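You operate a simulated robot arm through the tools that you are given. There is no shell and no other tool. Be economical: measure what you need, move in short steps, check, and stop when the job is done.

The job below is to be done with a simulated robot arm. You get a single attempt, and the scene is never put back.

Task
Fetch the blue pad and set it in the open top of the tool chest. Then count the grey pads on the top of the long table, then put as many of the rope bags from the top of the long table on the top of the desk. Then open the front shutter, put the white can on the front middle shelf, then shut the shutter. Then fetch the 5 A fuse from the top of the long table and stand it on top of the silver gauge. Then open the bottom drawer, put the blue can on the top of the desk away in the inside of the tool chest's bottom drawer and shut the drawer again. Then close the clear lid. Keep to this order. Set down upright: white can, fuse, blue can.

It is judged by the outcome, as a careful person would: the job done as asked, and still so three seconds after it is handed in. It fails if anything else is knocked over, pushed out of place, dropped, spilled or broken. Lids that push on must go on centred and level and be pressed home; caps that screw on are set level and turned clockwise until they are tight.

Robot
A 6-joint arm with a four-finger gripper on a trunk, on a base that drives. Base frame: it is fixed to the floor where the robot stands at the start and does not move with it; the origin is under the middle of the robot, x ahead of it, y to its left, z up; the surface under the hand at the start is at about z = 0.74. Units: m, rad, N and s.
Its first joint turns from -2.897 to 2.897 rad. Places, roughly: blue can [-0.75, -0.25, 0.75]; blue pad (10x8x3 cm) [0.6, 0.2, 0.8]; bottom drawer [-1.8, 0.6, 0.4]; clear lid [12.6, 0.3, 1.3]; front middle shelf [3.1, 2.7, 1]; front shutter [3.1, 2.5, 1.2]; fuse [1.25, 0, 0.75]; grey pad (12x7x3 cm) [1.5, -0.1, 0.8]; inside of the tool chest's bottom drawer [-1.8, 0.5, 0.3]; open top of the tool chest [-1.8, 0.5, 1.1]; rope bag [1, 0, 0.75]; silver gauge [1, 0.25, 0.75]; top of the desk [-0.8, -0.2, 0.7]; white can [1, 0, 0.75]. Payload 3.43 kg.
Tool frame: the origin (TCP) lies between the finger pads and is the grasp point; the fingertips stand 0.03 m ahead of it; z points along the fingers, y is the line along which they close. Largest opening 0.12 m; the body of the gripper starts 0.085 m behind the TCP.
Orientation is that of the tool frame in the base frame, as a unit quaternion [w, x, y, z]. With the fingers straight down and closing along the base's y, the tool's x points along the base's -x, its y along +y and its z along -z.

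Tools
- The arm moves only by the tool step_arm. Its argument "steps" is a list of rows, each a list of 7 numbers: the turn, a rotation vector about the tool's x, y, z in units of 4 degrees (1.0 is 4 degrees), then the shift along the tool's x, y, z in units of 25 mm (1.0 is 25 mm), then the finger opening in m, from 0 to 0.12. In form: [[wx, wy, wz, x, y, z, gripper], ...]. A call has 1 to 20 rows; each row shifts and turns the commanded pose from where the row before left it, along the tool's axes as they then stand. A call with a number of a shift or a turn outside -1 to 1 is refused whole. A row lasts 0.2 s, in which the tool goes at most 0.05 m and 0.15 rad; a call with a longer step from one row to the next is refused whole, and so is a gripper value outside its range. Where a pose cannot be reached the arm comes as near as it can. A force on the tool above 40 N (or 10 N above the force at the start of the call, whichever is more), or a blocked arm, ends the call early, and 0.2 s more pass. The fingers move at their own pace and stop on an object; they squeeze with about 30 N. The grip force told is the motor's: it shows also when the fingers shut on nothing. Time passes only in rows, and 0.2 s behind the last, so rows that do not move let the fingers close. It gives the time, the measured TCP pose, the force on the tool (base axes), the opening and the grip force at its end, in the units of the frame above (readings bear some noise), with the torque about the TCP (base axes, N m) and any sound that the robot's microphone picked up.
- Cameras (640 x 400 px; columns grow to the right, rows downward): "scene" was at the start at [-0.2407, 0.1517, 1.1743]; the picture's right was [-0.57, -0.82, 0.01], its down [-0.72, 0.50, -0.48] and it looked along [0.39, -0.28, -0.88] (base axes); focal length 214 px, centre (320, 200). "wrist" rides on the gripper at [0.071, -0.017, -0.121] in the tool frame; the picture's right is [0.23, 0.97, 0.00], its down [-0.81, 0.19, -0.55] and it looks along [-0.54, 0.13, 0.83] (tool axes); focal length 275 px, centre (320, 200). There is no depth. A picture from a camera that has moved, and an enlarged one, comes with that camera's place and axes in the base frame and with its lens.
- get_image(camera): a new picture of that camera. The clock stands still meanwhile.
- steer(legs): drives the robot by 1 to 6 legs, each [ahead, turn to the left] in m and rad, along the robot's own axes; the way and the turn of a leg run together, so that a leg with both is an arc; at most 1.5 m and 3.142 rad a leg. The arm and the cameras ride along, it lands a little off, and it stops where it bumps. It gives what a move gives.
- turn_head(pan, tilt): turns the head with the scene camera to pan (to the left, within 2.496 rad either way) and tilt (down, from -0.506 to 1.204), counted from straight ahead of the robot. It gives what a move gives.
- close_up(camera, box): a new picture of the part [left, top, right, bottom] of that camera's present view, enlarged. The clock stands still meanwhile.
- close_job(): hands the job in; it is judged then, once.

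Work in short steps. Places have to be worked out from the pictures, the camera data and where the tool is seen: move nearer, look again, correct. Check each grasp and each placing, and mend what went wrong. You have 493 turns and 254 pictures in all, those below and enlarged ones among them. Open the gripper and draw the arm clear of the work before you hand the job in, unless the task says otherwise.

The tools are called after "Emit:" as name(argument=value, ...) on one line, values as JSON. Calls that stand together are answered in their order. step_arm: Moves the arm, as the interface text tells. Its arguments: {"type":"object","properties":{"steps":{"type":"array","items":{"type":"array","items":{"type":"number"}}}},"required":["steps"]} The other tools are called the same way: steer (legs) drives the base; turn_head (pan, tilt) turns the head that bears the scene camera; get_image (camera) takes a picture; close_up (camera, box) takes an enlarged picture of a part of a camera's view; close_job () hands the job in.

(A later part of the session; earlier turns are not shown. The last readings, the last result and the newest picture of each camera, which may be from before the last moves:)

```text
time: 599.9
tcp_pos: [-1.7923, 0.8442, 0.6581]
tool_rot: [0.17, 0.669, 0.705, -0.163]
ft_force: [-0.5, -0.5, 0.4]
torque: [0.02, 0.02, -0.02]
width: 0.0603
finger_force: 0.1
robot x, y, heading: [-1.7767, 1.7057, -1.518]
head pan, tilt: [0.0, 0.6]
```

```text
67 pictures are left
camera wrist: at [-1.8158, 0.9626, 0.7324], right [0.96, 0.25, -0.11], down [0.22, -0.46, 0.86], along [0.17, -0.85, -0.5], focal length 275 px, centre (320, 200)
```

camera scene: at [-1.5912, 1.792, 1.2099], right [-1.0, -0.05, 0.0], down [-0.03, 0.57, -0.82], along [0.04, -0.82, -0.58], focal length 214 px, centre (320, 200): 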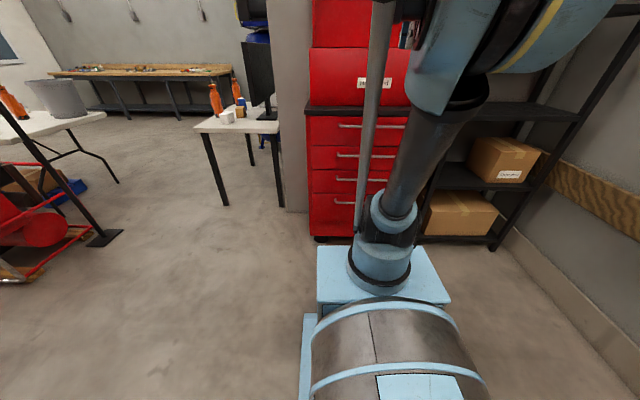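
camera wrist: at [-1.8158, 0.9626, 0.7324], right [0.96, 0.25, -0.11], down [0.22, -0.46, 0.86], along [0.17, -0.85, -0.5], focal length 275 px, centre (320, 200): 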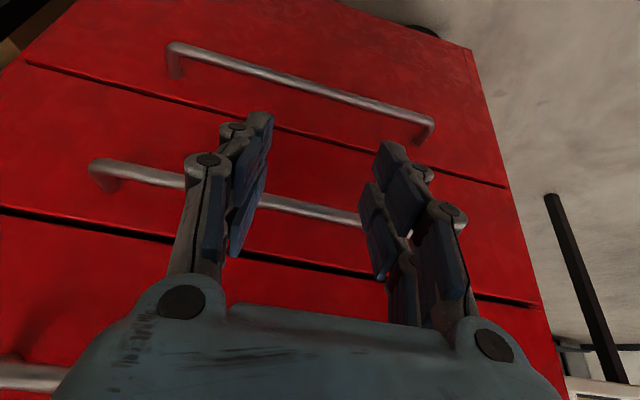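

Clear view of the bottom handle: bar at y≈0.745, z≈0.457, drawer face y≈0.70. Go to the pre-hook point and check.

Emit:
step_arm(steps=[[0, 0, 0, -0.13, 0, 0.95, 0.06], [0, 0, 0, -0.13, 0, 0.95, 0.06], [0, 0, 0, -0.13, 0, 0.95, 0.06], [0, 0, 0, -0.13, 0, 0.95, 0.06], [0, 0, 0, -0.13, 0, 0.95, 0.06]])

Emit:
get_image(camera="wrist")

```text
time: 601.1
tcp_pos: [-1.789, 0.7776, 0.5605]
tool_rot: [0.17, 0.669, 0.705, -0.162]
ft_force: [-0.3, 0.7, 0.9]
torque: [0.01, 0.0, -0.02]
width: 0.0599
finger_force: 0.0
robot x, y, heading: [-1.7775, 1.7043, -1.521]
head pan, tilt: [0.0, 0.6]
```

```text
66 pictures are left
camera wrist: at [-1.8129, 0.8949, 0.6332], right [0.96, 0.25, -0.11], down [0.22, -0.46, 0.86], along [0.17, -0.85, -0.5], focal length 275 px, centre (320, 200)
```

wrist: 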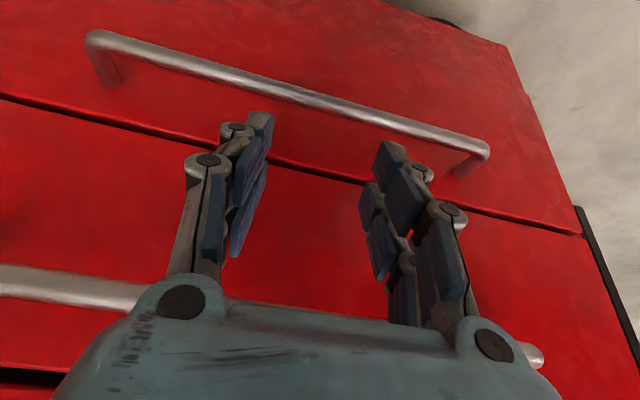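

Advance along the tool axis to slip the fingertips behind the bar.

Emit:
step_arm(steps=[[0, 0, 0, -0.12, 0, 0.8, 0.06], [0, 0, 0, 0, 0, 0.8, 0.06], [0, 0, 0, 0, 0, 0.7, 0.06], [0, 0, 0, 0, 0, 0.5, 0.06]])

Emit:
get_image(camera="wrist")

```text
time: 602.1
tcp_pos: [-1.7887, 0.7502, 0.5115]
tool_rot: [0.173, 0.669, 0.703, -0.166]
ft_force: [-0.8, -1.9, -3.3]
torque: [0.05, 0.01, 0.03]
width: 0.06
finger_force: 0.2
robot x, y, heading: [-1.7737, 1.7026, -1.52]
head pan, tilt: [0.0, 0.6]
stopped in row 4: the force on the tool passed its limit at 65 N (the readings are from after the stop); the commanded pose is now the measured one
```

```text
65 pictures are left
camera wrist: at [-1.8128, 0.8699, 0.5843], right [0.96, 0.25, -0.11], down [0.22, -0.45, 0.87], along [0.17, -0.86, -0.49], focal length 275 px, centre (320, 200)
```

wrist: 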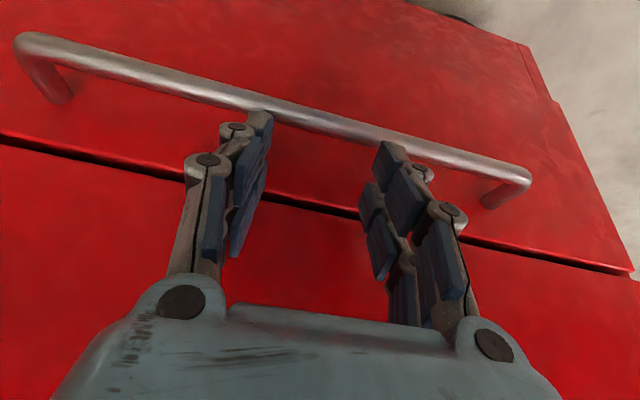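

Contact before the planned depth. Zoom to see what the fingertips touch.

Emit:
close_up(camera="wrist", box=[220, 70, 460, 220])

```text
2.67 times, centred on (340, 145) of wrist
camera zoom: at [-1.8128, 0.8699, 0.5843], right [0.96, 0.25, -0.11], down [0.22, -0.45, 0.87], along [0.17, -0.86, -0.49], focal length 734 px, centre (267, 347)
```

zoom: 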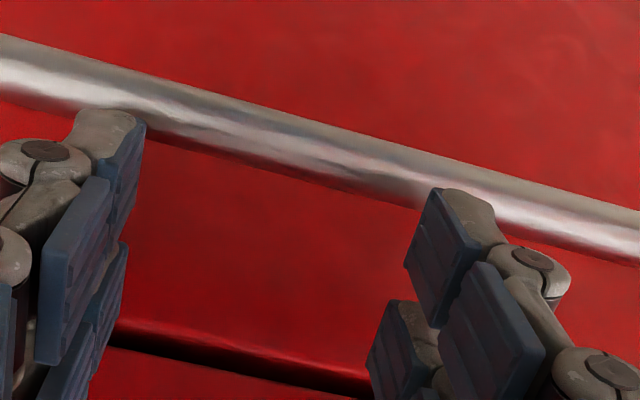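

The tips are on top of/outside the bar, so the bar sits ~2 cm further in (y≈0.722). Back up, shift inward 2 cm and retry.

Emit:
step_arm(steps=[[0, 0, 0, 0, 0, -1, 0.06], [0, 0, 0, 0, 0, -1, 0.06], [0, 0, 0, -0.75, 0, 0.37, 0.06], [0, 0, 0, 0, 0, 0.8, 0.06], [0, 0, 0, 0, 0, 0.8, 0.06]])

Emit:
get_image(camera="wrist")

```text
time: 603.4
tcp_pos: [-1.7913, 0.7457, 0.5343]
tool_rot: [0.176, 0.669, 0.702, -0.169]
ft_force: [0.4, -3.4, -2.6]
torque: [0.08, -0.02, 0.0]
width: 0.0602
finger_force: 0.0
robot x, y, heading: [-1.7817, 1.7056, -1.519]
head pan, tilt: [0.0, 0.6]
stopped in row 5: the force on the tool passed its limit at 46 N (the readings are from after the stop); the commanded pose is now the measured one
```

```text
63 pictures are left
camera wrist: at [-1.8145, 0.8651, 0.6063], right [0.96, 0.25, -0.11], down [0.21, -0.44, 0.87], along [0.17, -0.86, -0.48], focal length 275 px, centre (320, 200)
```

wrist: 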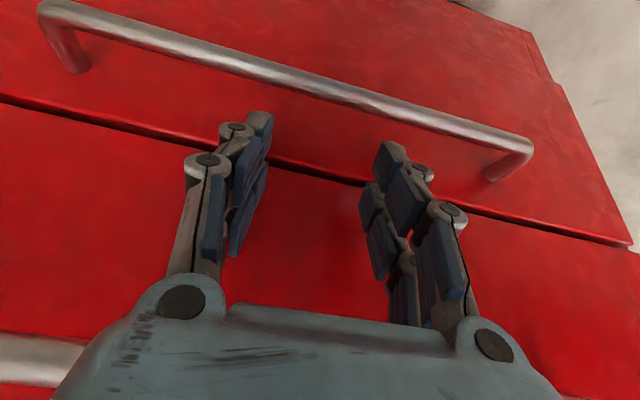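

Contact seems to be with the drawer face (y≈0.71): the gap behind the bar is too narrow for the finger width. I'll roll back so the finger's thin side goes in, with the gripper wide open and only the inner finger hooking behind the bar.

Emit:
step_arm(steps=[[0, 0, 0, 0.5, 0, -1, 0.06], [0, 0, 0, 0.5, 0, -1, 0.06], [0, 0, 0, 1, 0, -0.5, 0.06], [0, 0, 0, 1, 0, -0.5, 0.06], [0, 0, -1, 0, 0, 0, 0.12], [0, 0, -1, 0, 0, 0, 0.12], [0, 0, -1, 0, 0, 0, 0.12], [0, 0, -1, 0, 0, 0, 0.12], [0, 0, -1, 0, 0, 0, 0.12], [0, 0, -1, 0, 0, 0, 0.12], [0, 0, -1, 0, 0, 0, 0.12], [0, 0, -1, 0, 0, 0, 0.12], [0, 0, -1, 0, 0, 0, 0.12], [0, 0, -1, 0, 0, 0, 0.12], [0, 0, -1, 0, 0, 0, 0.12], [0, 0, -1, 0, 0, 0, 0.12], [0, 0, -1, 0, 0, 0, 0.12], [0, 0, -1, 0, 0, 0, 0.12], [0, 0, -1, 0, 0, 0, 0.12], [0, 0, -1, 0, 0, 0, 0.12]])

Emit:
step_arm(steps=[[0, 0, -1, 0, 0, 0, 0.12], [0, 0, -1, 0, 0, 0, 0.12], [0, 0, -1, 0, 0, 0, 0.12], [0, 0, -1, 0, 0, 0, 0.12], [0, 0, -1, 0, 0, 0, 0.12], [0, 0, -1, 0, 0, 0, 0.12], [0, 0, -0.5, 0, 0, 0, 0.12], [-0.4, 0, 0, 0, 0, 0, 0.12], [-0.4, 0, 0, 0, 0, 0, 0.12]])

Emit:
get_image(camera="wrist")

```text
time: 607.6
tcp_pos: [-1.7963, 0.8423, 0.5718]
tool_rot: [0.06, 0.194, 0.95, -0.237]
ft_force: [-0.2, -0.4, -0.1]
torque: [0.01, -0.02, 0.01]
width: 0.1202
finger_force: 0.1
out of reach, approached as far as the arm can: row 4
robot x, y, heading: [-1.7804, 1.7034, -1.519]
head pan, tilt: [0.0, 0.6]
```

```text
time: 609.6
tcp_pos: [-1.7959, 0.8415, 0.5726]
tool_rot: [0.004, -0.024, 0.976, -0.218]
ft_force: [0.7, 1.0, 0.0]
torque: [-0.01, 0.02, -0.02]
width: 0.1201
finger_force: 0.1
robot x, y, heading: [-1.7766, 1.7065, -1.522]
head pan, tilt: [0.0, 0.6]
```

```text
62 pictures are left
camera wrist: at [-1.8692, 0.8744, 0.6888], right [-0.27, 0.87, -0.41], down [0.79, 0.45, 0.42], along [0.55, -0.21, -0.81], focal length 275 px, centre (320, 200)
```

wrist: 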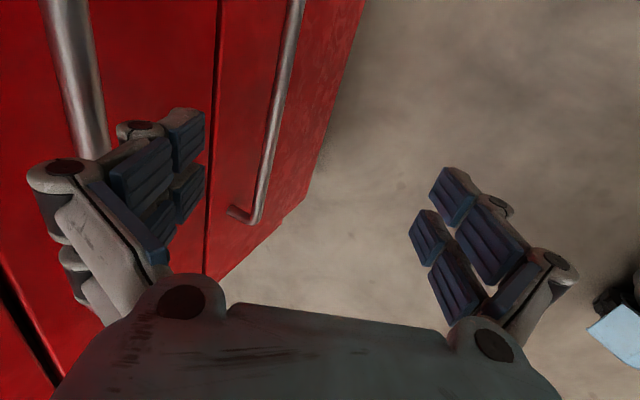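

Align so the inner finger passes just behind the bar, and advance partway.

Emit:
step_arm(steps=[[0, 0, 0, 0, 0.36, 0.8, 0.12], [0, 0, 0, 0, 0, 0.8, 0.12], [0, 0, 0, 0, 0, 0.8, 0.12], [0, 0, 0, 0, 0, 0.8, 0.12]])

Emit:
get_image(camera="wrist")

```text
time: 610.6
tcp_pos: [-1.7972, 0.8006, 0.5155]
tool_rot: [0.004, -0.025, 0.976, -0.217]
ft_force: [0.1, 0.6, 1.3]
torque: [-0.01, -0.01, 0.01]
width: 0.1196
finger_force: 0.1
out of reach, approached as far as the arm can: row 2, 3, 4
robot x, y, heading: [-1.7775, 1.7076, -1.524]
head pan, tilt: [0.0, 0.6]
```

```text
61 pictures are left
camera wrist: at [-1.8707, 0.8323, 0.6313], right [-0.27, 0.87, -0.41], down [0.79, 0.45, 0.42], along [0.55, -0.21, -0.81], focal length 275 px, centre (320, 200)
```

wrist: 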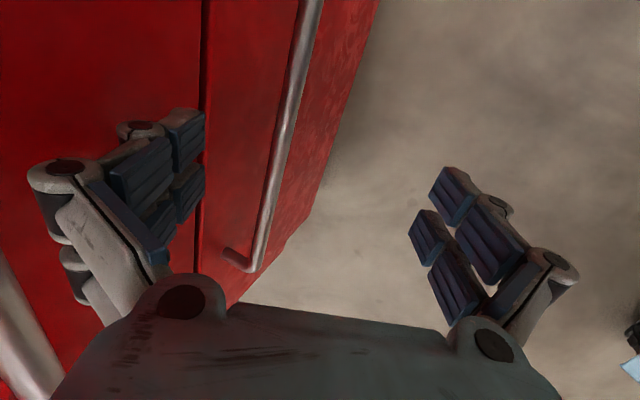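

Limited at 65°. Steepen to 72° with a small outward shift, then advance.

Emit:
step_arm(steps=[[-0.6, 0, 0, 0, 0.3, -0.2, 0.12], [-0.6, 0, 0, 0, 0.2, 0, 0.12], [-0.55, 0, 0, 0, 0, 0, 0.12], [0, 0, 0, 0, 0, 0.6, 0.12], [0, 0, 0, 0, 0, 0.6, 0.12]])

Emit:
get_image(camera="wrist")

```text
time: 611.8
tcp_pos: [-1.7979, 0.8029, 0.4857]
tool_rot: [0.003, -0.024, 0.987, -0.157]
ft_force: [0.0, -0.1, -0.6]
torque: [0.01, 0.01, 0.0]
width: 0.1198
finger_force: 0.1
robot x, y, heading: [-1.7765, 1.7071, -1.522]
head pan, tilt: [0.0, 0.6]
```

```text
60 pictures are left
camera wrist: at [-1.8702, 0.8216, 0.6048], right [-0.28, 0.91, -0.3], down [0.79, 0.39, 0.46], along [0.54, -0.11, -0.83], focal length 275 px, centre (320, 200)
```

wrist: 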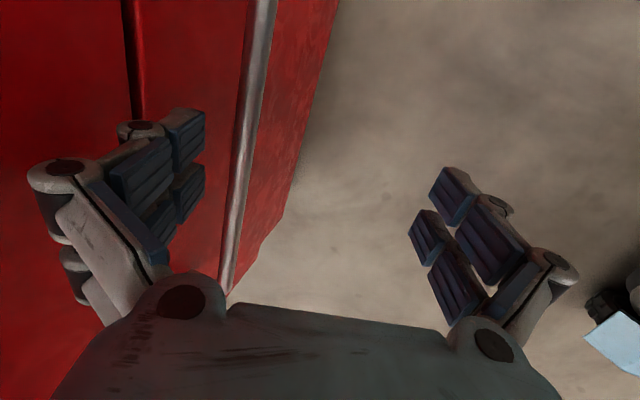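

The inner finger lines up behind the bar. Advance the last ~2.5 cm.

Emit:
step_arm(steps=[[0, 0, 0, 0, 0, 0.5, 0.12], [0, 0, 0, 0, 0, 0.4, 0.12], [0, 0, 0, 0, 0, 0.3, 0.12]])

Emit:
get_image(camera="wrist")

```text
time: 612.6
tcp_pos: [-1.7974, 0.7906, 0.4616]
tool_rot: [0.003, -0.024, 0.987, -0.156]
ft_force: [0.5, -0.2, -0.9]
torque: [-0.02, 0.0, -0.02]
width: 0.1196
finger_force: 0.1
out of reach, approached as far as the arm can: row 2
robot x, y, heading: [-1.7764, 1.708, -1.522]
head pan, tilt: [0.0, 0.6]
```

```text
59 pictures are left
camera wrist: at [-1.87, 0.8076, 0.5803], right [-0.28, 0.91, -0.3], down [0.79, 0.39, 0.47], along [0.54, -0.11, -0.83], focal length 275 px, centre (320, 200)
```

wrist: 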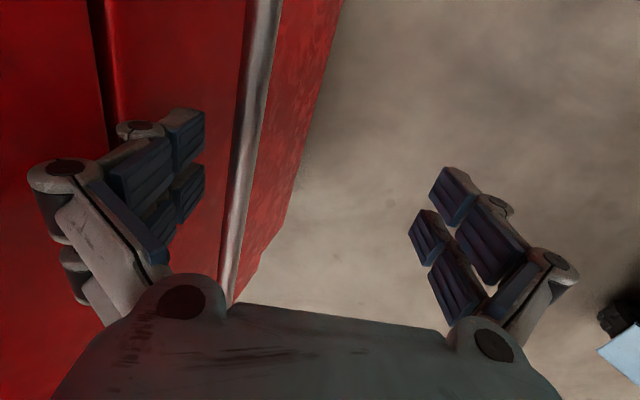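

Finger is behind the bar with no contact. Pull: first 4 cm by arm along +Y.

Emit:
step_arm(steps=[[0, 0, 0, 0, 0.5, -0.17, 0.12], [0, 0, 0, 0, 0.5, -0.17, 0.12], [0, 0, 0, 0, 0.5, -0.17, 0.12], [0, 0, 0, 0, 0.5, -0.17, 0.12]])

Emit:
get_image(camera="wrist")

```text
time: 613.6
tcp_pos: [-1.801, 0.8098, 0.4854]
tool_rot: [0.003, -0.025, 0.987, -0.157]
ft_force: [0.3, 1.3, -0.2]
torque: [0.03, 0.03, -0.01]
width: 0.12
finger_force: 0.0
out of reach, approached as far as the arm can: row 1, 2, 3, 4
robot x, y, heading: [-1.7783, 1.7052, -1.519]
head pan, tilt: [0.0, 0.6]
```

```text
58 pictures are left
camera wrist: at [-1.8732, 0.8281, 0.605], right [-0.28, 0.91, -0.3], down [0.79, 0.39, 0.47], along [0.54, -0.11, -0.83], focal length 275 px, centre (320, 200)
```

wrist: 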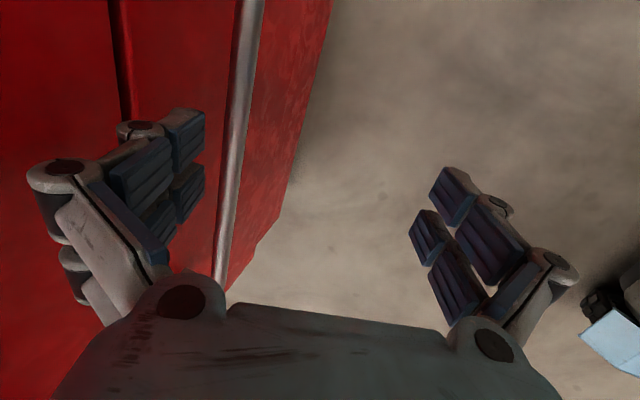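

The arm can't pull this low while shortening; return to the hooked pose and pull by driving backwards.

Emit:
step_arm(steps=[[0, 0, 0, 0, -0.25, 0.5, 0.12], [0, 0, 0, 0, -0.25, 0.5, 0.12], [0, 0, 0, 0, 0, 0.15, 0.12]])

Emit:
steer(legs=[[-0.12, 0]])

Emit:
get_image(camera="wrist")

```text
time: 614.4
tcp_pos: [-1.8002, 0.7907, 0.4634]
tool_rot: [0.004, -0.025, 0.987, -0.157]
ft_force: [-0.1, -1.0, 0.8]
torque: [0.02, -0.02, -0.01]
width: 0.1202
finger_force: 0.0
robot x, y, heading: [-1.7764, 1.7053, -1.526]
head pan, tilt: [0.0, 0.6]
```

```text
time: 615.6
tcp_pos: [-1.8048, 0.91, 0.4633]
tool_rot: [0.003, -0.024, 0.987, -0.157]
ft_force: [-0.8, -1.2, -0.3]
torque: [0.01, -0.01, -0.04]
width: 0.1199
finger_force: 0.2
robot x, y, heading: [-1.7817, 1.8274, -1.522]
head pan, tilt: [0.0, 0.6]
```

```text
57 pictures are left
camera wrist: at [-1.8789, 0.9292, 0.5827], right [-0.28, 0.91, -0.3], down [0.79, 0.39, 0.46], along [0.54, -0.11, -0.83], focal length 275 px, centre (320, 200)
```

wrist: 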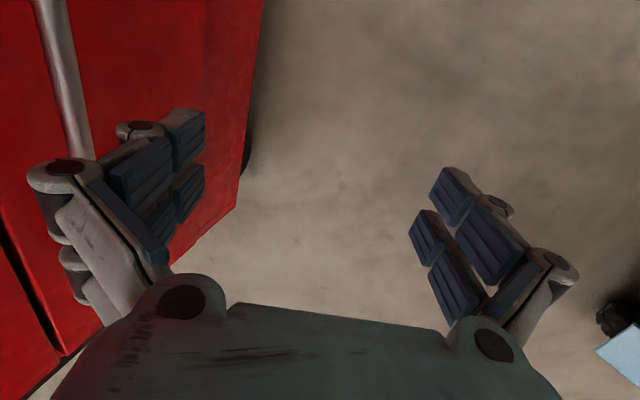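

The fingertip slid over the bar: it was too shallow. Raise, come nearer by 6 cm, and hook deeper (bar ≈ (0.738, 0.452)).

Emit:
step_arm(steps=[[0, 0, 0, 0, -0.3, -1, 0.12], [0, 0, 0, 0, -0.3, -1, 0.12], [0, 0, 0, 0, -0.3, -1, 0.12], [0, 0, 0, 0, -0.3, -1, 0.12]])

Emit:
steer(legs=[[0.06, 0]])

Emit:
step_arm(steps=[[0, 0, 0, 0, -0.7, 0.3, 0.12], [0, 0, 0, 0, -0.7, 0.3, 0.12]])

```text
time: 616.6
tcp_pos: [-1.8057, 0.9205, 0.5778]
tool_rot: [0.003, -0.024, 0.986, -0.164]
ft_force: [-0.1, 0.4, 0.7]
torque: [0.04, 0.01, -0.02]
width: 0.1203
finger_force: 0.1
robot x, y, heading: [-1.7821, 1.8279, -1.526]
head pan, tilt: [0.0, 0.6]
```

```text
time: 617.6
tcp_pos: [-1.8023, 0.8598, 0.5784]
tool_rot: [0.003, -0.024, 0.986, -0.163]
ft_force: [0.8, 0.4, 0.2]
torque: [0.03, -0.01, 0.03]
width: 0.1199
finger_force: 0.0
robot x, y, heading: [-1.7786, 1.7642, -1.52]
head pan, tilt: [0.0, 0.6]
```

```text
time: 618.2
tcp_pos: [-1.7985, 0.8291, 0.5864]
tool_rot: [0.004, -0.024, 0.985, -0.169]
ft_force: [0.0, 0.2, -0.2]
torque: [0.03, -0.01, -0.01]
width: 0.1201
finger_force: 0.1
robot x, y, heading: [-1.7851, 1.7642, -1.521]
head pan, tilt: [0.0, 0.6]
```

Shift out 8 mm and descend along the axis 15 cm to get the tip well below the bar.

Emit:
step_arm(steps=[[0, 0, 0, 0, 0.36, 0.8, 0.12], [0, 0, 0, 0, 0, 0.9, 0.12], [0, 0, 0, 0, 0, 0.9, 0.12], [0, 0, 0, 0, 0, 0.9, 0.12], [0, 0, 0, 0, 0, 0.9, 0.12], [0, 0, 0, 0, 0, 0.6, 0.12]])

Emit:
get_image(camera="wrist")

```text
time: 619.6
tcp_pos: [-1.8007, 0.7962, 0.4658]
tool_rot: [0.003, -0.023, 0.985, -0.169]
ft_force: [0.5, -0.2, 0.7]
torque: [-0.04, -0.02, -0.01]
width: 0.1201
finger_force: 0.0
robot x, y, heading: [-1.7781, 1.7628, -1.527]
head pan, tilt: [0.0, 0.6]
```

```text
56 pictures are left
camera wrist: at [-1.873, 0.8182, 0.5852], right [-0.28, 0.91, -0.32], down [0.79, 0.4, 0.46], along [0.54, -0.13, -0.83], focal length 275 px, centre (320, 200)
```

wrist: 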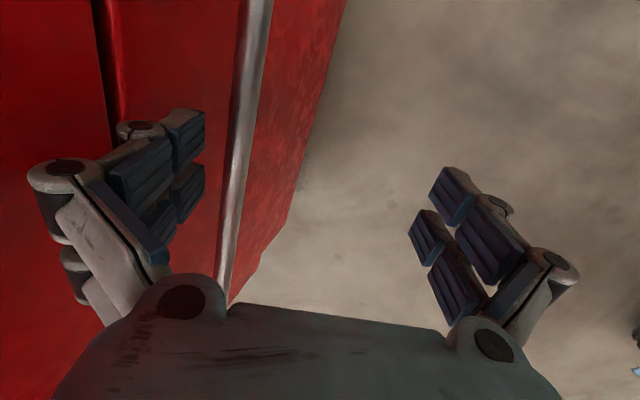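

Emit:
step_arm(steps=[[0, 0, 0, 0, 0, 0.4, 0.12], [0, 0, 0, 0, 0, 0.4, 0.12], [0, 0, 0, 0, 0, 0.3, 0.12], [0, 0, 0, 0, 0, 0.3, 0.12]])

Emit:
get_image(camera="wrist")

```text
time: 620.6
tcp_pos: [-1.7994, 0.783, 0.4317]
tool_rot: [0.003, -0.024, 0.985, -0.169]
ft_force: [0.1, -0.5, -0.2]
torque: [-0.01, 0.01, -0.02]
width: 0.12
finger_force: 0.1
robot x, y, heading: [-1.7761, 1.7667, -1.522]
head pan, tilt: [0.0, 0.6]
```

```text
55 pictures are left
camera wrist: at [-1.8721, 0.8052, 0.5513], right [-0.28, 0.91, -0.32], down [0.79, 0.4, 0.46], along [0.54, -0.13, -0.83], focal length 275 px, centre (320, 200)
```

wrist: 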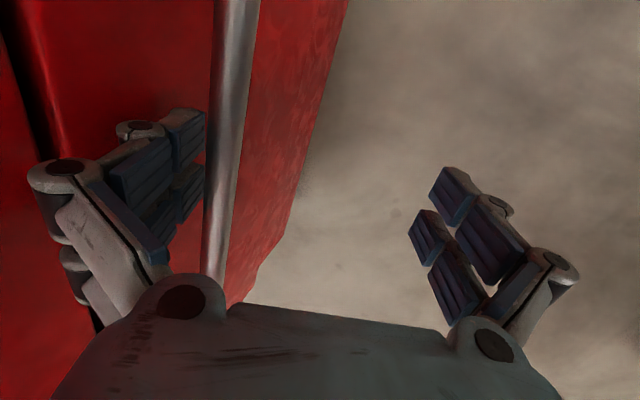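

The finger is now deep behind the bar. Pull by driving back 0.15 m and check.

Emit:
steer(legs=[[-0.15, 0]])

Emit:
get_image(camera="wrist")

```text
time: 622.0
tcp_pos: [-1.8068, 0.9387, 0.4323]
tool_rot: [0.003, -0.024, 0.985, -0.169]
ft_force: [-0.3, -0.6, -0.7]
torque: [0.04, 0.01, 0.01]
width: 0.12
finger_force: 0.0
robot x, y, heading: [-1.7864, 1.9193, -1.522]
head pan, tilt: [0.0, 0.6]
```

```text
54 pictures are left
camera wrist: at [-1.8801, 0.9585, 0.5512], right [-0.27, 0.91, -0.32], down [0.79, 0.4, 0.46], along [0.54, -0.13, -0.83], focal length 275 px, centre (320, 200)
```

wrist: 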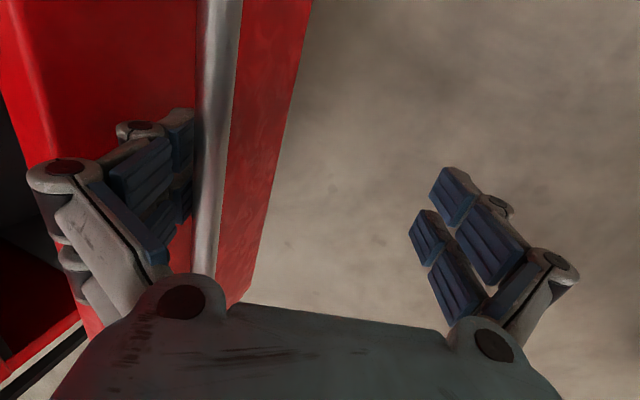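

The drawer is opening. Keep pulling back.

Emit:
steer(legs=[[-0.16, 0]])

Emit:
get_image(camera="scene")

```text
time: 623.4
tcp_pos: [-1.8146, 1.0968, 0.4688]
tool_rot: [0.004, -0.022, 0.981, -0.193]
ft_force: [-0.1, -1.6, -2.0]
torque: [0.04, 0.02, 0.02]
width: 0.1197
finger_force: 0.1
robot x, y, heading: [-1.7954, 2.0688, -1.524]
head pan, tilt: [0.0, 0.6]
stopped in leg 1: the force on the tool passed its limit at 100 N (the readings are from after the stop); the commanded pose is now the measured one
```

```text
53 pictures are left
camera scene: at [-1.6158, 2.2815, 1.2101], right [-1.0, -0.05, 0.0], down [-0.03, 0.58, -0.82], along [0.04, -0.82, -0.58], focal length 214 px, centre (320, 200)
```

scene: 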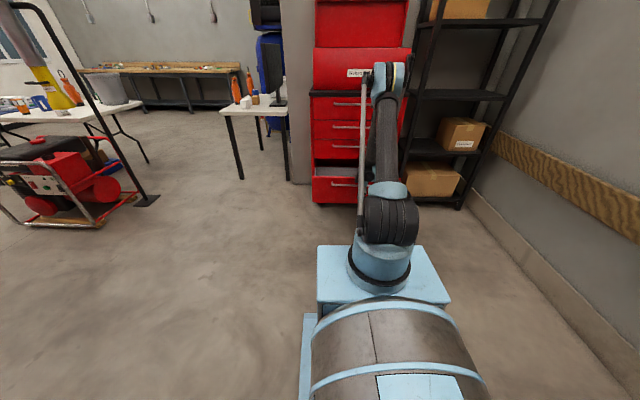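

The drawer hit its end stop: fully open (~0.27 m). Unhook by lifting along the tool axis and look inside.

Emit:
step_arm(steps=[[0, 0, 0, 0, 0, -1, 0.12], [0, 0, 0, 0, 0, -1, 0.12], [0, 0, 0, 0, 0, -1, 0.12], [0, 0, 0, 0, 0, -1, 0.12], [0, 0, 0, 0, 0, -1, 0.12], [0, 0, 0, 0, 0, -1, 0.12], [0, 0, 0, 0, 0, -1, 0.12], [0, 0, 0, 0, 0, -1, 0.12], [0, 0, 0, 0, 0, -1, 0.12], [0, 0, 0, 0, 0, -1, 0.12], [0, 0, 0, 0, 0, -1, 0.12], [0, 0, 0, 0, 0, -1, 0.12]])

Emit:
get_image(camera="wrist")

Emit:
close_up(camera="scene", box=[290, 80, 430, 220])

```text
time: 626.0
tcp_pos: [-1.8219, 1.2101, 0.7461]
tool_rot: [0.004, -0.023, 0.981, -0.193]
ft_force: [0.2, 0.4, -0.5]
torque: [0.01, 0.02, 0.0]
width: 0.12
finger_force: 0.1
robot x, y, heading: [-1.7958, 2.0662, -1.52]
head pan, tilt: [0.0, 0.6]
```

```text
52 pictures are left
camera wrist: at [-1.8947, 1.2381, 0.864], right [-0.27, 0.89, -0.37], down [0.79, 0.42, 0.44], along [0.55, -0.17, -0.82], focal length 275 px, centre (320, 200)
```

wrist: 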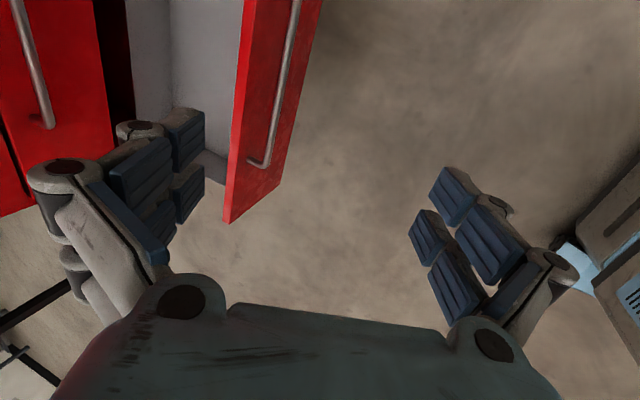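

```text
2.86 times, centred on (360, 150) of scene
camera zoom: at [-1.6157, 2.2823, 1.2099], right [-1.0, -0.05, 0.0], down [-0.03, 0.58, -0.82], along [0.04, -0.82, -0.58], focal length 613 px, centre (206, 343)
```

zoom: 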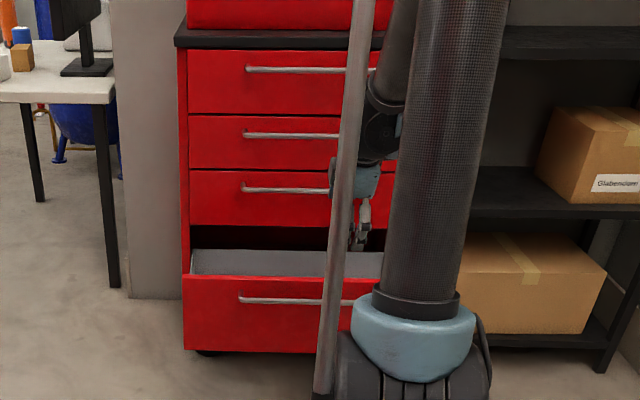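

Drawer is open. Level and retract the arm, then drive to the desk for the blue can.

Emit:
step_arm(steps=[[-1, 0, 0, 0, 0.5, -1, 0.1], [-1, 0, 0, 0, 0.5, -1, 0.1], [-1, 0, 0, 0, 0.5, -1, 0.1], [-1, 0, 0, 0, 0.5, -1, 0.1], [-1, 0, 0, 0, 0.7, -1, 0.1], [-0.6, 0, 0, 0, 0.8, -1, 0.1], [0, 0, 0, 0, 0.8, -1, 0.1], [0, 0, 0, 0, 0.8, -1, 0.1], [0, 0, 0, 0, 0.8, -1, 0.1], [0, 0, 0, 0, 0.8, -1, 0.1], [0, 0, 0, 0, 0.8, -1, 0.1], [0, 0, 0, 0, 0.8, -1, 0.1], [0, 0, 0, 0, 0.8, -1, 0.1], [0, 0, 0, 0, 0.8, -1, 0.1], [0, 0, 0, 0, 0.8, -1, 0.1], [0, 0, 0, 0, 0.8, -1, 0.1], [0, 0, 0, 0, 0.8, -1, 0.1], [0, 0, 0, 0, 0.8, -1, 0.1], [0, 0, 0, 0, 0.8, -1, 0.1]])

Emit:
steer(legs=[[0, 0.81], [0.95, 0], [0.87, 0], [0, -0.415], [1.0, 0]])

```text
time: 630.0
tcp_pos: [-1.8366, 1.586, 1.2008]
tool_rot: [-0.001, -0.023, 1.0, 0.001]
ft_force: [0.1, 0.5, 0.5]
torque: [0.02, -0.01, 0.03]
width: 0.1001
finger_force: 0.1
robot x, y, heading: [-1.7979, 2.0686, -1.523]
head pan, tilt: [0.0, 0.6]
```

```text
time: 647.8
tcp_pos: [0.1561, -0.4506, 1.2007]
tool_rot: [-0.001, -0.217, 0.976, 0.001]
ft_force: [-0.5, -0.2, -0.7]
torque: [0.01, -0.02, -0.02]
width: 0.1
finger_force: 0.0
robot x, y, heading: [0.0089, 0.0084, -1.127]
head pan, tilt: [0.0, 0.6]
```

Move a bit further and turn to face the desk.

Emit:
steer(legs=[[0.2, 0], [0, -2.01], [0.1, 0]])

Emit:
get_image(camera="scene")

Emit:
get_image(camera="wrist")

```text
time: 652.5
tcp_pos: [-0.2095, -0.4786, 1.2183]
tool_rot: [-0.006, 0.307, 0.951, -0.018]
ft_force: [-3.3, -2.0, -0.4]
torque: [0.23, -0.35, 0.01]
width: 0.1002
finger_force: 0.0
robot x, y, heading: [0.1022, -0.1661, -2.187]
head pan, tilt: [0.0, 0.6]
stopped in leg 2: the robot was blocked; the commanded pose is now the measured one
```

```text
50 pictures are left
camera scene: at [0.371, -0.1097, 1.2106], right [-0.82, 0.58, 0.0], down [0.33, 0.47, -0.82], along [-0.47, -0.67, -0.58], focal length 214 px, centre (320, 200)
```

scene: 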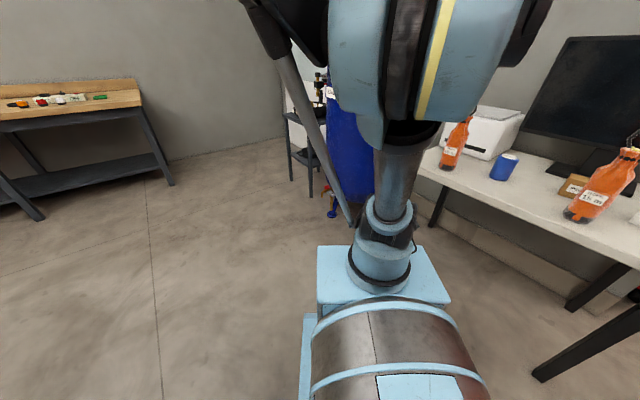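

```text
49 pictures are left
camera wrist: at [-0.2757, -0.4466, 1.3384], right [0.38, 0.92, -0.04], down [0.78, -0.3, 0.54], along [0.49, -0.24, -0.84], focal length 275 px, centre (320, 200)
```

wrist: 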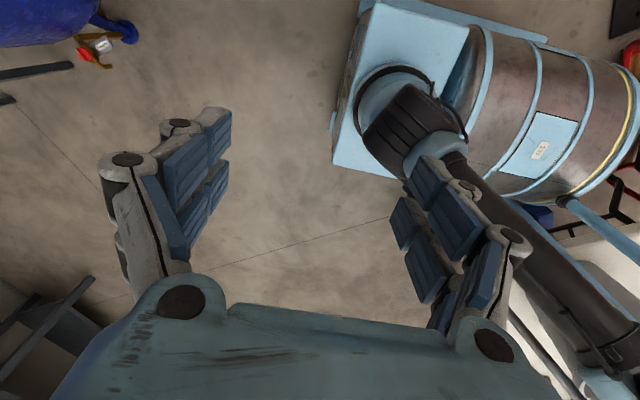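

The robot's rear bumped (probably the table edge). Move forward away from it before finishing the turn.

Emit:
steer(legs=[[0.2, 0], [0, -0.95]])

Emit:
turn_head(pan=2.4, tilt=0.4)

Emit:
get_image(camera="scene")

```text
time: 656.9
tcp_pos: [-0.4512, -0.265, 1.2185]
tool_rot: [-0.015, 0.705, 0.709, -0.013]
ft_force: [0.7, -0.1, -0.6]
torque: [-0.04, 0.01, -0.01]
width: 0.0999
finger_force: 0.1
robot x, y, heading: [-0.0133, -0.339, -3.129]
head pan, tilt: [0.0, 0.6]
```

```text
time: 659.1
tcp_pos: [-0.4352, -0.2664, 1.2231]
tool_rot: [-0.019, 0.706, 0.708, -0.016]
ft_force: [0.4, -1.3, -0.8]
torque: [0.02, -0.01, 0.0]
width: 0.1001
finger_force: 0.1
robot x, y, heading: [-0.014, -0.3309, -3.131]
head pan, tilt: [2.4, 0.4]
```

```text
48 pictures are left
camera scene: at [0.3488, -0.5828, 1.2301], right [-0.67, -0.75, -0.01], down [-0.28, 0.26, -0.92], along [0.69, -0.61, -0.38], focal length 214 px, centre (320, 200)
```

scene: 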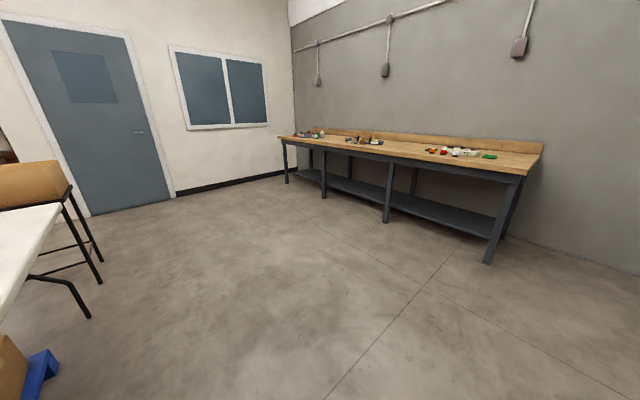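

Emit:
turn_head(pan=-2.49, tilt=0.4)

Emit:
get_image(camera="scene")

```text
time: 662.9
tcp_pos: [-0.4352, -0.2665, 1.2229]
tool_rot: [-0.019, 0.706, 0.708, -0.016]
ft_force: [0.2, -0.3, 0.1]
torque: [0.02, -0.03, -0.03]
width: 0.1
finger_force: 0.2
robot x, y, heading: [-0.0153, -0.3349, -3.13]
head pan, tilt: [-2.491, 0.4]
```

```text
47 pictures are left
camera scene: at [0.3527, -0.4639, 1.2302], right [0.62, -0.79, 0.01], down [-0.29, -0.24, -0.93], along [0.73, 0.57, -0.38], focal length 214 px, centre (320, 200)
```

scene: 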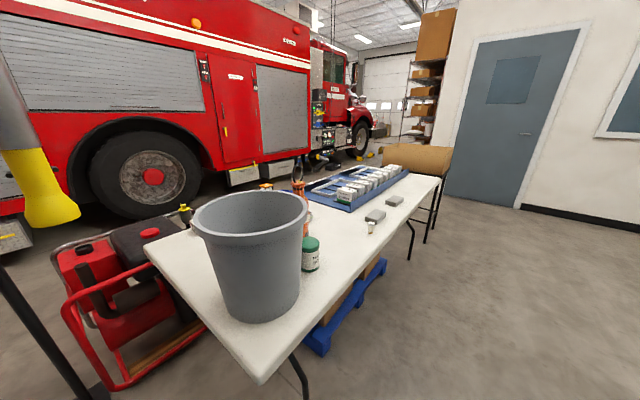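

Table, bin and pads are where they were. Now position above the blue can at (-0.77, -0.325).

Emit:
step_arm(steps=[[-0.36, 0, 0, -0.2, -0.9, 0, 0.1], [-0.36, 0, 0, -0.2, -1, 0, 0.1], [0, 0, 0, -0.2, -1, 0, 0.1], [0, 0, 0, -0.2, -1, 0, 0.1], [0, 0, 0, -0.2, -1, 0, 0.1], [0, 0, 0, -0.2, -1, 0, 0.1], [0, 0, 0, -0.2, -1, 0, 0.1], [0, 0, 0, -0.2, -1, 0, 0.1], [0, 0, 0, -0.2, -1, 0, 0.1], [0, 0, 0, -0.2, -1, 0.5, 0.1], [0, 0, 0, -0.2, -1, 0.5, 0.1], [0, 0, 0, -0.2, -1, 0.5, 0.1], [0, 0, 0, 0, -1, 0.5, 0.1]])

Emit:
get_image(camera="wrist")

```text
time: 665.7
tcp_pos: [-0.7584, -0.3252, 1.1763]
tool_rot: [-0.001, 0.706, 0.708, 0.001]
ft_force: [0.6, -0.5, 0.2]
torque: [-0.01, 0.08, 0.01]
width: 0.0999
finger_force: 0.0
robot x, y, heading: [-0.0179, -0.3309, -3.129]
head pan, tilt: [-2.491, 0.4]
```

```text
46 pictures are left
camera wrist: at [-0.776, -0.254, 1.2965], right [0.97, 0.23, 0.0], down [0.19, -0.81, 0.55], along [0.13, -0.54, -0.83], focal length 275 px, centre (320, 200)
```

wrist: 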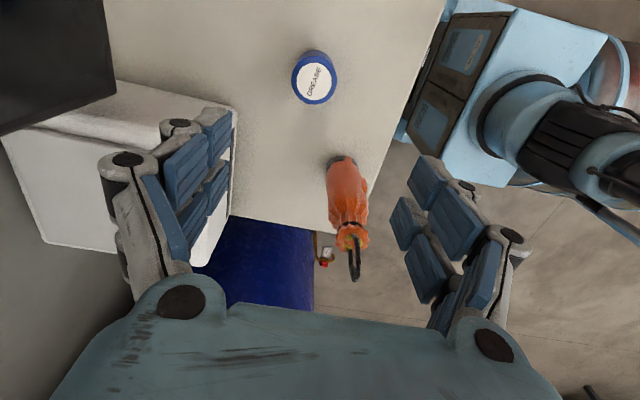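

Can top at about (-0.763, -0.336). Descend toward it.

Emit:
step_arm(steps=[[0, 0, 0, -0.44, -0.2, 1, 0.1], [0, 0, 0, 0, 0, 1, 0.1], [0, 0, 0, 0, 0, 1, 0.1], [0, 0, 0, 0, 0, 1, 0.1], [0, 0, 0, 0, 0, 1, 0.1], [0, 0, 0, 0, 0, 1, 0.1], [0, 0, 0, 0, 0, 1, 0.1], [0, 0, 0, 0, 0, 1, 0.1], [0, 0, 0, 0, 0, 1, 0.1]])

Emit:
get_image(camera="wrist")

```text
time: 667.7
tcp_pos: [-0.7632, -0.3345, 0.9513]
tool_rot: [-0.002, 0.706, 0.709, 0.001]
ft_force: [0.7, 0.2, 0.5]
torque: [0.02, 0.02, -0.02]
width: 0.1
finger_force: 0.1
robot x, y, heading: [-0.0219, -0.334, -3.126]
head pan, tilt: [-2.491, 0.4]
```

```text
45 pictures are left
camera wrist: at [-0.7804, -0.2636, 1.0701], right [0.97, 0.23, 0.0], down [0.19, -0.81, 0.55], along [0.13, -0.53, -0.83], focal length 275 px, centre (320, 200)
```

wrist: 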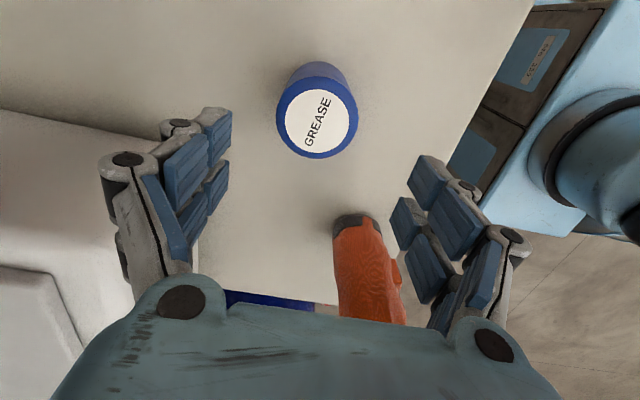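

Aligned. Descend to TCP z≈0.84 (gripping high on the can) and close.

Emit:
step_arm(steps=[[0, 0, 0, 0.2, -0.12, 0.9, 0.1], [0, 0, 0, 0, 0, 0.9, 0.1], [0, 0, 0, 0, 0, 0.9, 0.1], [0, 0, 0, 0, 0, 0.9, 0.1], [0, 0, 0, 0, 0, 0.8, 0.1], [0, 0, 0, 0, 0, 0, 0.1], [0, 0, 0, 0, 0, 0, 0.04], [0, 0, 0, 0, 0, 0, 0.04], [0, 0, 0, 0, 0, 0, 0.04]])

Emit:
get_image(camera="wrist")

```text
time: 669.7
tcp_pos: [-0.7662, -0.3301, 0.8395]
tool_rot: [-0.001, 0.706, 0.708, 0.001]
ft_force: [2.9, 0.4, 5.7]
torque: [-0.03, -0.55, 0.02]
width: 0.0704
finger_force: 29.8
robot x, y, heading: [-0.0184, -0.3323, -3.133]
head pan, tilt: [-2.491, 0.4]
```

```text
44 pictures are left
camera wrist: at [-0.784, -0.258, 0.9595], right [0.97, 0.23, 0.0], down [0.19, -0.81, 0.55], along [0.13, -0.54, -0.83], focal length 275 px, centre (320, 200)
```

wrist: 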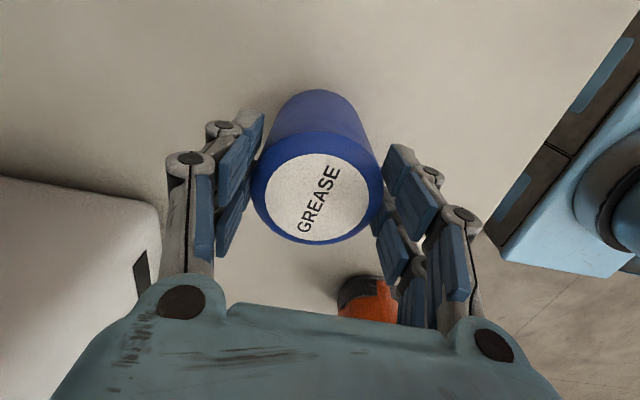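

Gripped. Lift to z≈1.2 and retract.

Emit:
step_arm(steps=[[0, 0, 0, 0, 0, -0.5, 0.04], [0, 0, 0, 0, 0, -1, 0.04], [0, 0, 0, 0, 0, -1, 0.04], [0, 0, 0, 0, 0, -1, 0.04], [0, 0, 0, 0, 0, -1, 0.04], [0, 0, 0, 0, 0, -1, 0.04], [0, 0, 0, 0, 0, -1, 0.04], [0, 0, 0, 0, 0, -1, 0.04], [0, 0, 0, 0, 0, -1, 0.04], [0, 0, 0, 0, 0, -1, 0.04], [0, 0, 0, 0, 0, -1, 0.04], [0, 0, 0, 0, 0, -1, 0.04], [0, 0, 0, 0, 0, -1, 0.04], [0, 0, 0, 0, 0, -1, 0.04], [0, 0, 0, 0, 0, -1, 0.04]])

Emit:
step_arm(steps=[[0, 0, 0, 0, 1, 0, 0.04], [0, 0, 0, 0, 1, 0, 0.04], [0, 0, 0, 0, 1, 0, 0.04], [0, 0, 0, 0, 1, 0, 0.04], [0, 0, 0, 0, 1, 0, 0.04], [0, 0, 0, 0, 1, 0, 0.04], [0, 0, 0, 0, 1, 0, 0.04], [0, 0, 0, 0, 1, 0, 0.04], [0, 0, 0, 0, 1, 0, 0.04], [0, 0, 0, 0, 1, 0, 0.04], [0, 0, 0, 0, 1, 0, 0.04]])

Emit:
get_image(camera="wrist")

```text
time: 672.9
tcp_pos: [-0.7659, -0.3317, 1.2033]
tool_rot: [-0.002, 0.706, 0.708, 0.001]
ft_force: [0.0, -0.6, -4.0]
torque: [0.04, 0.02, 0.01]
width: 0.0705
finger_force: 29.7
robot x, y, heading: [-0.0172, -0.3367, -3.128]
head pan, tilt: [-2.491, 0.4]
```

```text
time: 675.3
tcp_pos: [-0.4909, -0.3317, 1.2005]
tool_rot: [-0.001, 0.706, 0.708, 0.001]
ft_force: [0.2, 0.1, -4.5]
torque: [0.05, -0.03, 0.0]
width: 0.0706
finger_force: 29.5
robot x, y, heading: [-0.0173, -0.3369, -3.127]
head pan, tilt: [-2.491, 0.4]
```

```text
43 pictures are left
camera wrist: at [-0.5086, -0.2596, 1.3213], right [0.97, 0.23, 0.0], down [0.19, -0.81, 0.55], along [0.13, -0.53, -0.83], focal length 275 px, centre (320, 200)
```

wrist: 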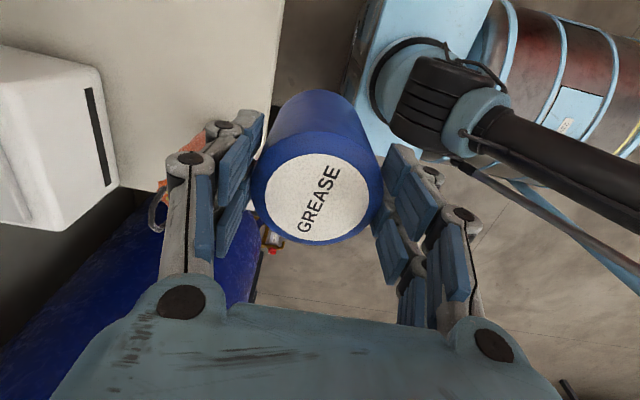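

Drive back to the chest the known way.

Emit:
steer(legs=[[0, -1.555], [0.35, 0], [0, 0.44], [0.95, 0]])

Emit:
steer(legs=[[0, 0.5], [0.8, 0], [0.78, 0], [0, 2.19]])

Emit:
turn_head(pan=0.25, tilt=0.8)

Emit:
get_image(camera="scene")

```text
time: 688.0
tcp_pos: [-0.6161, 1.3093, 1.2004]
tool_rot: [0.0, 0.978, 0.211, 0.001]
ft_force: [-0.3, -0.3, -4.3]
torque: [0.02, -0.02, 0.01]
width: 0.0704
finger_force: 30.2
robot x, y, heading: [-0.4234, 0.8749, 2.006]
head pan, tilt: [-2.491, 0.4]
```

```text
time: 703.8
tcp_pos: [-1.7117, 1.3595, 1.2071]
tool_rot: [-0.002, 0.007, 1.0, -0.005]
ft_force: [0.1, -0.6, -4.4]
torque: [0.04, 0.01, 0.01]
width: 0.0706
finger_force: 30.2
robot x, y, heading: [-1.7152, 1.8191, -1.57]
head pan, tilt: [-2.491, 0.4]
```

```text
time: 706.2
tcp_pos: [-1.7133, 1.3728, 1.212]
tool_rot: [-0.002, 0.006, 1.0, -0.012]
ft_force: [0.2, -1.0, -4.1]
torque: [0.02, 0.07, -0.01]
width: 0.0704
finger_force: 29.4
robot x, y, heading: [-1.7134, 1.8155, -1.573]
head pan, tilt: [0.25, 0.799]
```

```text
42 pictures are left
camera scene: at [-1.5032, 2.0352, 1.1931], right [-0.97, -0.25, 0.0], down [-0.18, 0.7, -0.69], along [0.17, -0.67, -0.73], focal length 214 px, centre (320, 200)
```

scene: 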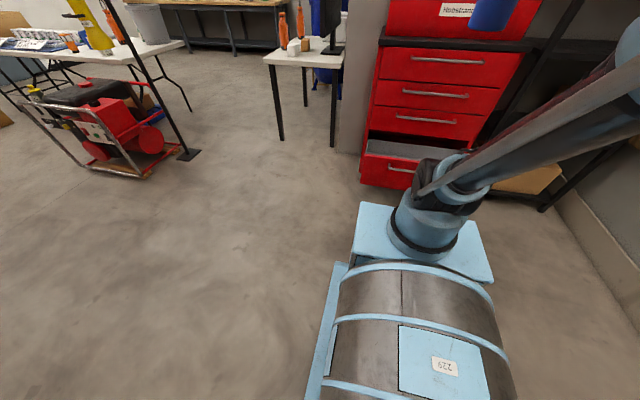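

Lower the can in front of the open drawer, then look.

Emit:
step_arm(steps=[[-0.3, 0, 0, 0, -0.45, 1, 0.04], [0, 0, 0, 0, -0.45, 1, 0.04], [0, 0, 0, 0, -0.45, 1, 0.04], [0, 0, 0, 0, -0.45, 1, 0.04], [0, 0, 0, 0, -0.45, 1, 0.04], [0, 0, 0, 0, -0.45, 1, 0.04], [0, 0, 0, 0, -0.45, 1, 0.04], [0, 0, 0, 0, -0.45, 1, 0.04], [0, 0, 0, 0, -0.45, 1, 0.04], [0, 0, 0, 0, -0.45, 1, 0.04], [0, 0, 0, 0, -0.45, 1, 0.04], [0, 0, 0, 0, -0.45, 1, 0.04], [0, 0, 0, 0, -0.45, 1, 0.04], [0, 0, 0, 0, -0.45, 1, 0.04], [0, 0, 0, 0, -0.45, 1, 0.04], [0, 0, 0, 0, -0.45, 1, 0.04], [0, 0, 0, 0, -0.45, 1, 0.04], [0, 0, 0, 0, -0.45, 1, 0.04]])

Emit:
step_arm(steps=[[0, 0, 0, 0, -1, 0.2, 0.04], [0, 0, 0, 0, -1, 0.2, 0.04], [0, 0, 0, 0, -1, 0.2, 0.04], [0, 0, 0, 0, -1, 0.2, 0.04], [0, 0, 0, 0, -1, 0.2, 0.04], [0, 0, 0, 0, -1, 0.2, 0.04], [0, 0, 0, 0, -1, 0.2, 0.04], [0, 0, 0, 0, -1, 0.2, 0.04]])

Emit:
get_image(camera="wrist")

```text
time: 710.0
tcp_pos: [-1.7179, 1.1701, 0.7611]
tool_rot: [-0.002, 0.007, 1.0, 0.0]
ft_force: [-0.9, 0.9, -3.9]
torque: [-0.03, 0.03, 0.05]
width: 0.0702
finger_force: 30.1
robot x, y, heading: [-1.717, 1.8209, -1.571]
head pan, tilt: [0.25, 0.799]
```

```text
time: 711.8
tcp_pos: [-1.7172, 0.9701, 0.7224]
tool_rot: [-0.002, 0.005, 1.0, -0.001]
ft_force: [0.6, 0.8, -4.3]
torque: [0.0, 0.02, 0.0]
width: 0.0705
finger_force: 29.4
robot x, y, heading: [-1.7123, 1.8187, -1.57]
head pan, tilt: [0.25, 0.799]
```

```text
41 pictures are left
camera wrist: at [-1.7899, 0.9548, 0.8425], right [-0.22, 0.98, 0.0], down [0.81, 0.18, 0.55], along [0.54, 0.12, -0.84], focal length 275 px, centre (320, 200)
```

wrist: 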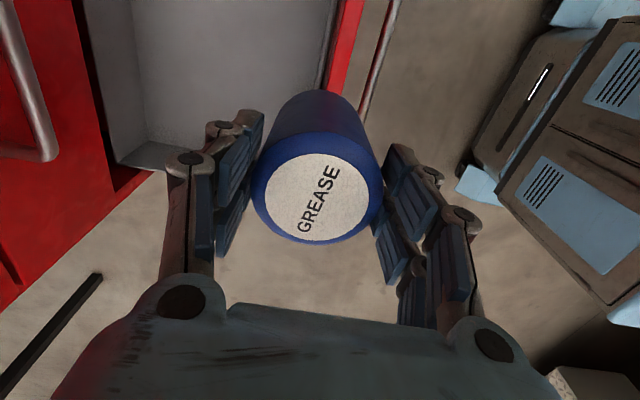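

The drawer interior spans y≈0.70–0.97. Move to y≈0.845 above it.

Emit:
step_arm(steps=[[0, 0, 0, 0, -1, 0, 0.04], [0, 0, 0, 0, -1, 0, 0.04], [0, 0, 0, 0, -1, 0, 0.04], [0, 0, 0, 0, -1, 0, 0.04], [0, 0, 0, 0, -1, 0, 0.04], [0, 0, 0, 0, 0, 1, 0.04], [0, 0, 0, 0, 0, 1, 0.04], [0, 0, 0, 0, 0, 1, 0.04], [0, 0, 0, 0, 0, 1, 0.04]])

Emit:
get_image(camera="wrist")

```text
time: 713.8
tcp_pos: [-1.7206, 0.8464, 0.6218]
tool_rot: [-0.003, 0.006, 1.0, 0.0]
ft_force: [-0.5, -0.3, -3.8]
torque: [-0.04, 0.06, 0.02]
width: 0.0706
finger_force: 29.9
robot x, y, heading: [-1.7119, 1.8209, -1.57]
head pan, tilt: [0.25, 0.799]
```

```text
40 pictures are left
camera wrist: at [-1.7926, 0.8311, 0.7419], right [-0.22, 0.98, 0.0], down [0.81, 0.18, 0.55], along [0.54, 0.12, -0.84], focal length 275 px, centre (320, 200)
```

wrist: 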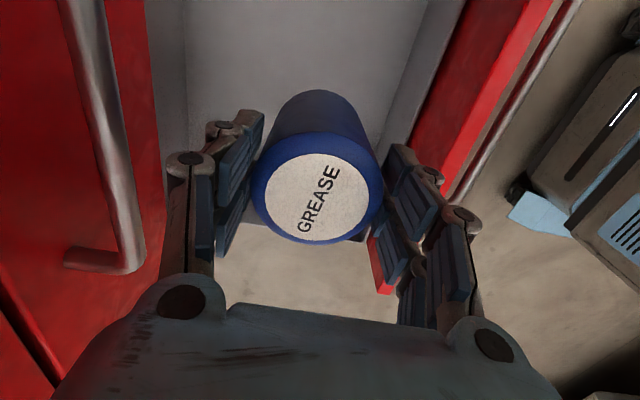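

Clear of the handles. Lower further into the drawer.

Emit:
step_arm(steps=[[0, 0, 0, 0, 0, 1, 0.04], [0, 0, 0, 0, 0, 1, 0.04], [0, 0, 0, 0, 0, 1, 0.04], [0, 0, 0, 0, 0, 1, 0.04], [0, 0, 0, 0, 0, 1, 0.04], [0, 0, 0, 0, 0, 0.8, 0.04], [0, 0, 0, 0, 0, 0.5, 0.04], [0, 0, 0, 0, 0, 0.4, 0.04], [0, 0, 0, 0, 0, 0.4, 0.04]])

Emit:
get_image(camera="wrist")

```text
time: 715.8
tcp_pos: [-1.7213, 0.8442, 0.4478]
tool_rot: [-0.002, 0.006, 1.0, 0.0]
ft_force: [-0.6, -0.8, -4.3]
torque: [-0.01, -0.01, -0.03]
width: 0.0705
finger_force: 29.8
robot x, y, heading: [-1.7129, 1.817, -1.566]
head pan, tilt: [0.25, 0.799]
```

```text
39 pictures are left
camera wrist: at [-1.7934, 0.83, 0.5669], right [-0.22, 0.98, 0.0], down [0.81, 0.18, 0.55], along [0.54, 0.12, -0.84], focal length 275 px, centre (320, 200)
```

wrist: 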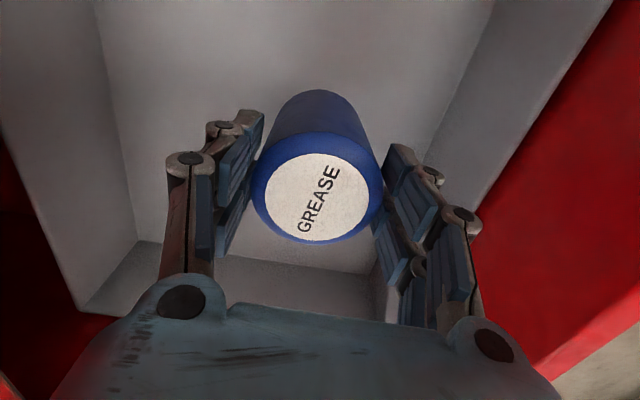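

Near the drawer floor; go in small steps to contact.

Emit:
step_arm(steps=[[0, 0, 0, 0, 0, 0.1, 0.04], [0, 0, 0, 0, 0, 0.1, 0.04], [0, 0, 0, 0, 0, 0.1, 0.04], [0, 0, 0, 0, 0, 0.1, 0.04], [0, 0, 0, 0, 0, 0.1, 0.04], [0, 0, 0, 0, 0, 0.1, 0.04], [0, 0, 0, 0, 0, 0.1, 0.04], [0, 0, 0, 0, 0, 0.1, 0.04], [0, 0, 0, 0, 0, 0.1, 0.04], [0, 0, 0, 0, 0, 0.1, 0.04]])

```text
time: 718.0
tcp_pos: [-1.7232, 0.8462, 0.4206]
tool_rot: [-0.001, 0.006, 1.0, -0.001]
ft_force: [-0.6, 1.2, -4.2]
torque: [-0.02, 0.03, -0.01]
width: 0.0706
finger_force: 30.0
robot x, y, heading: [-1.7172, 1.8159, -1.573]
head pan, tilt: [0.25, 0.799]
```

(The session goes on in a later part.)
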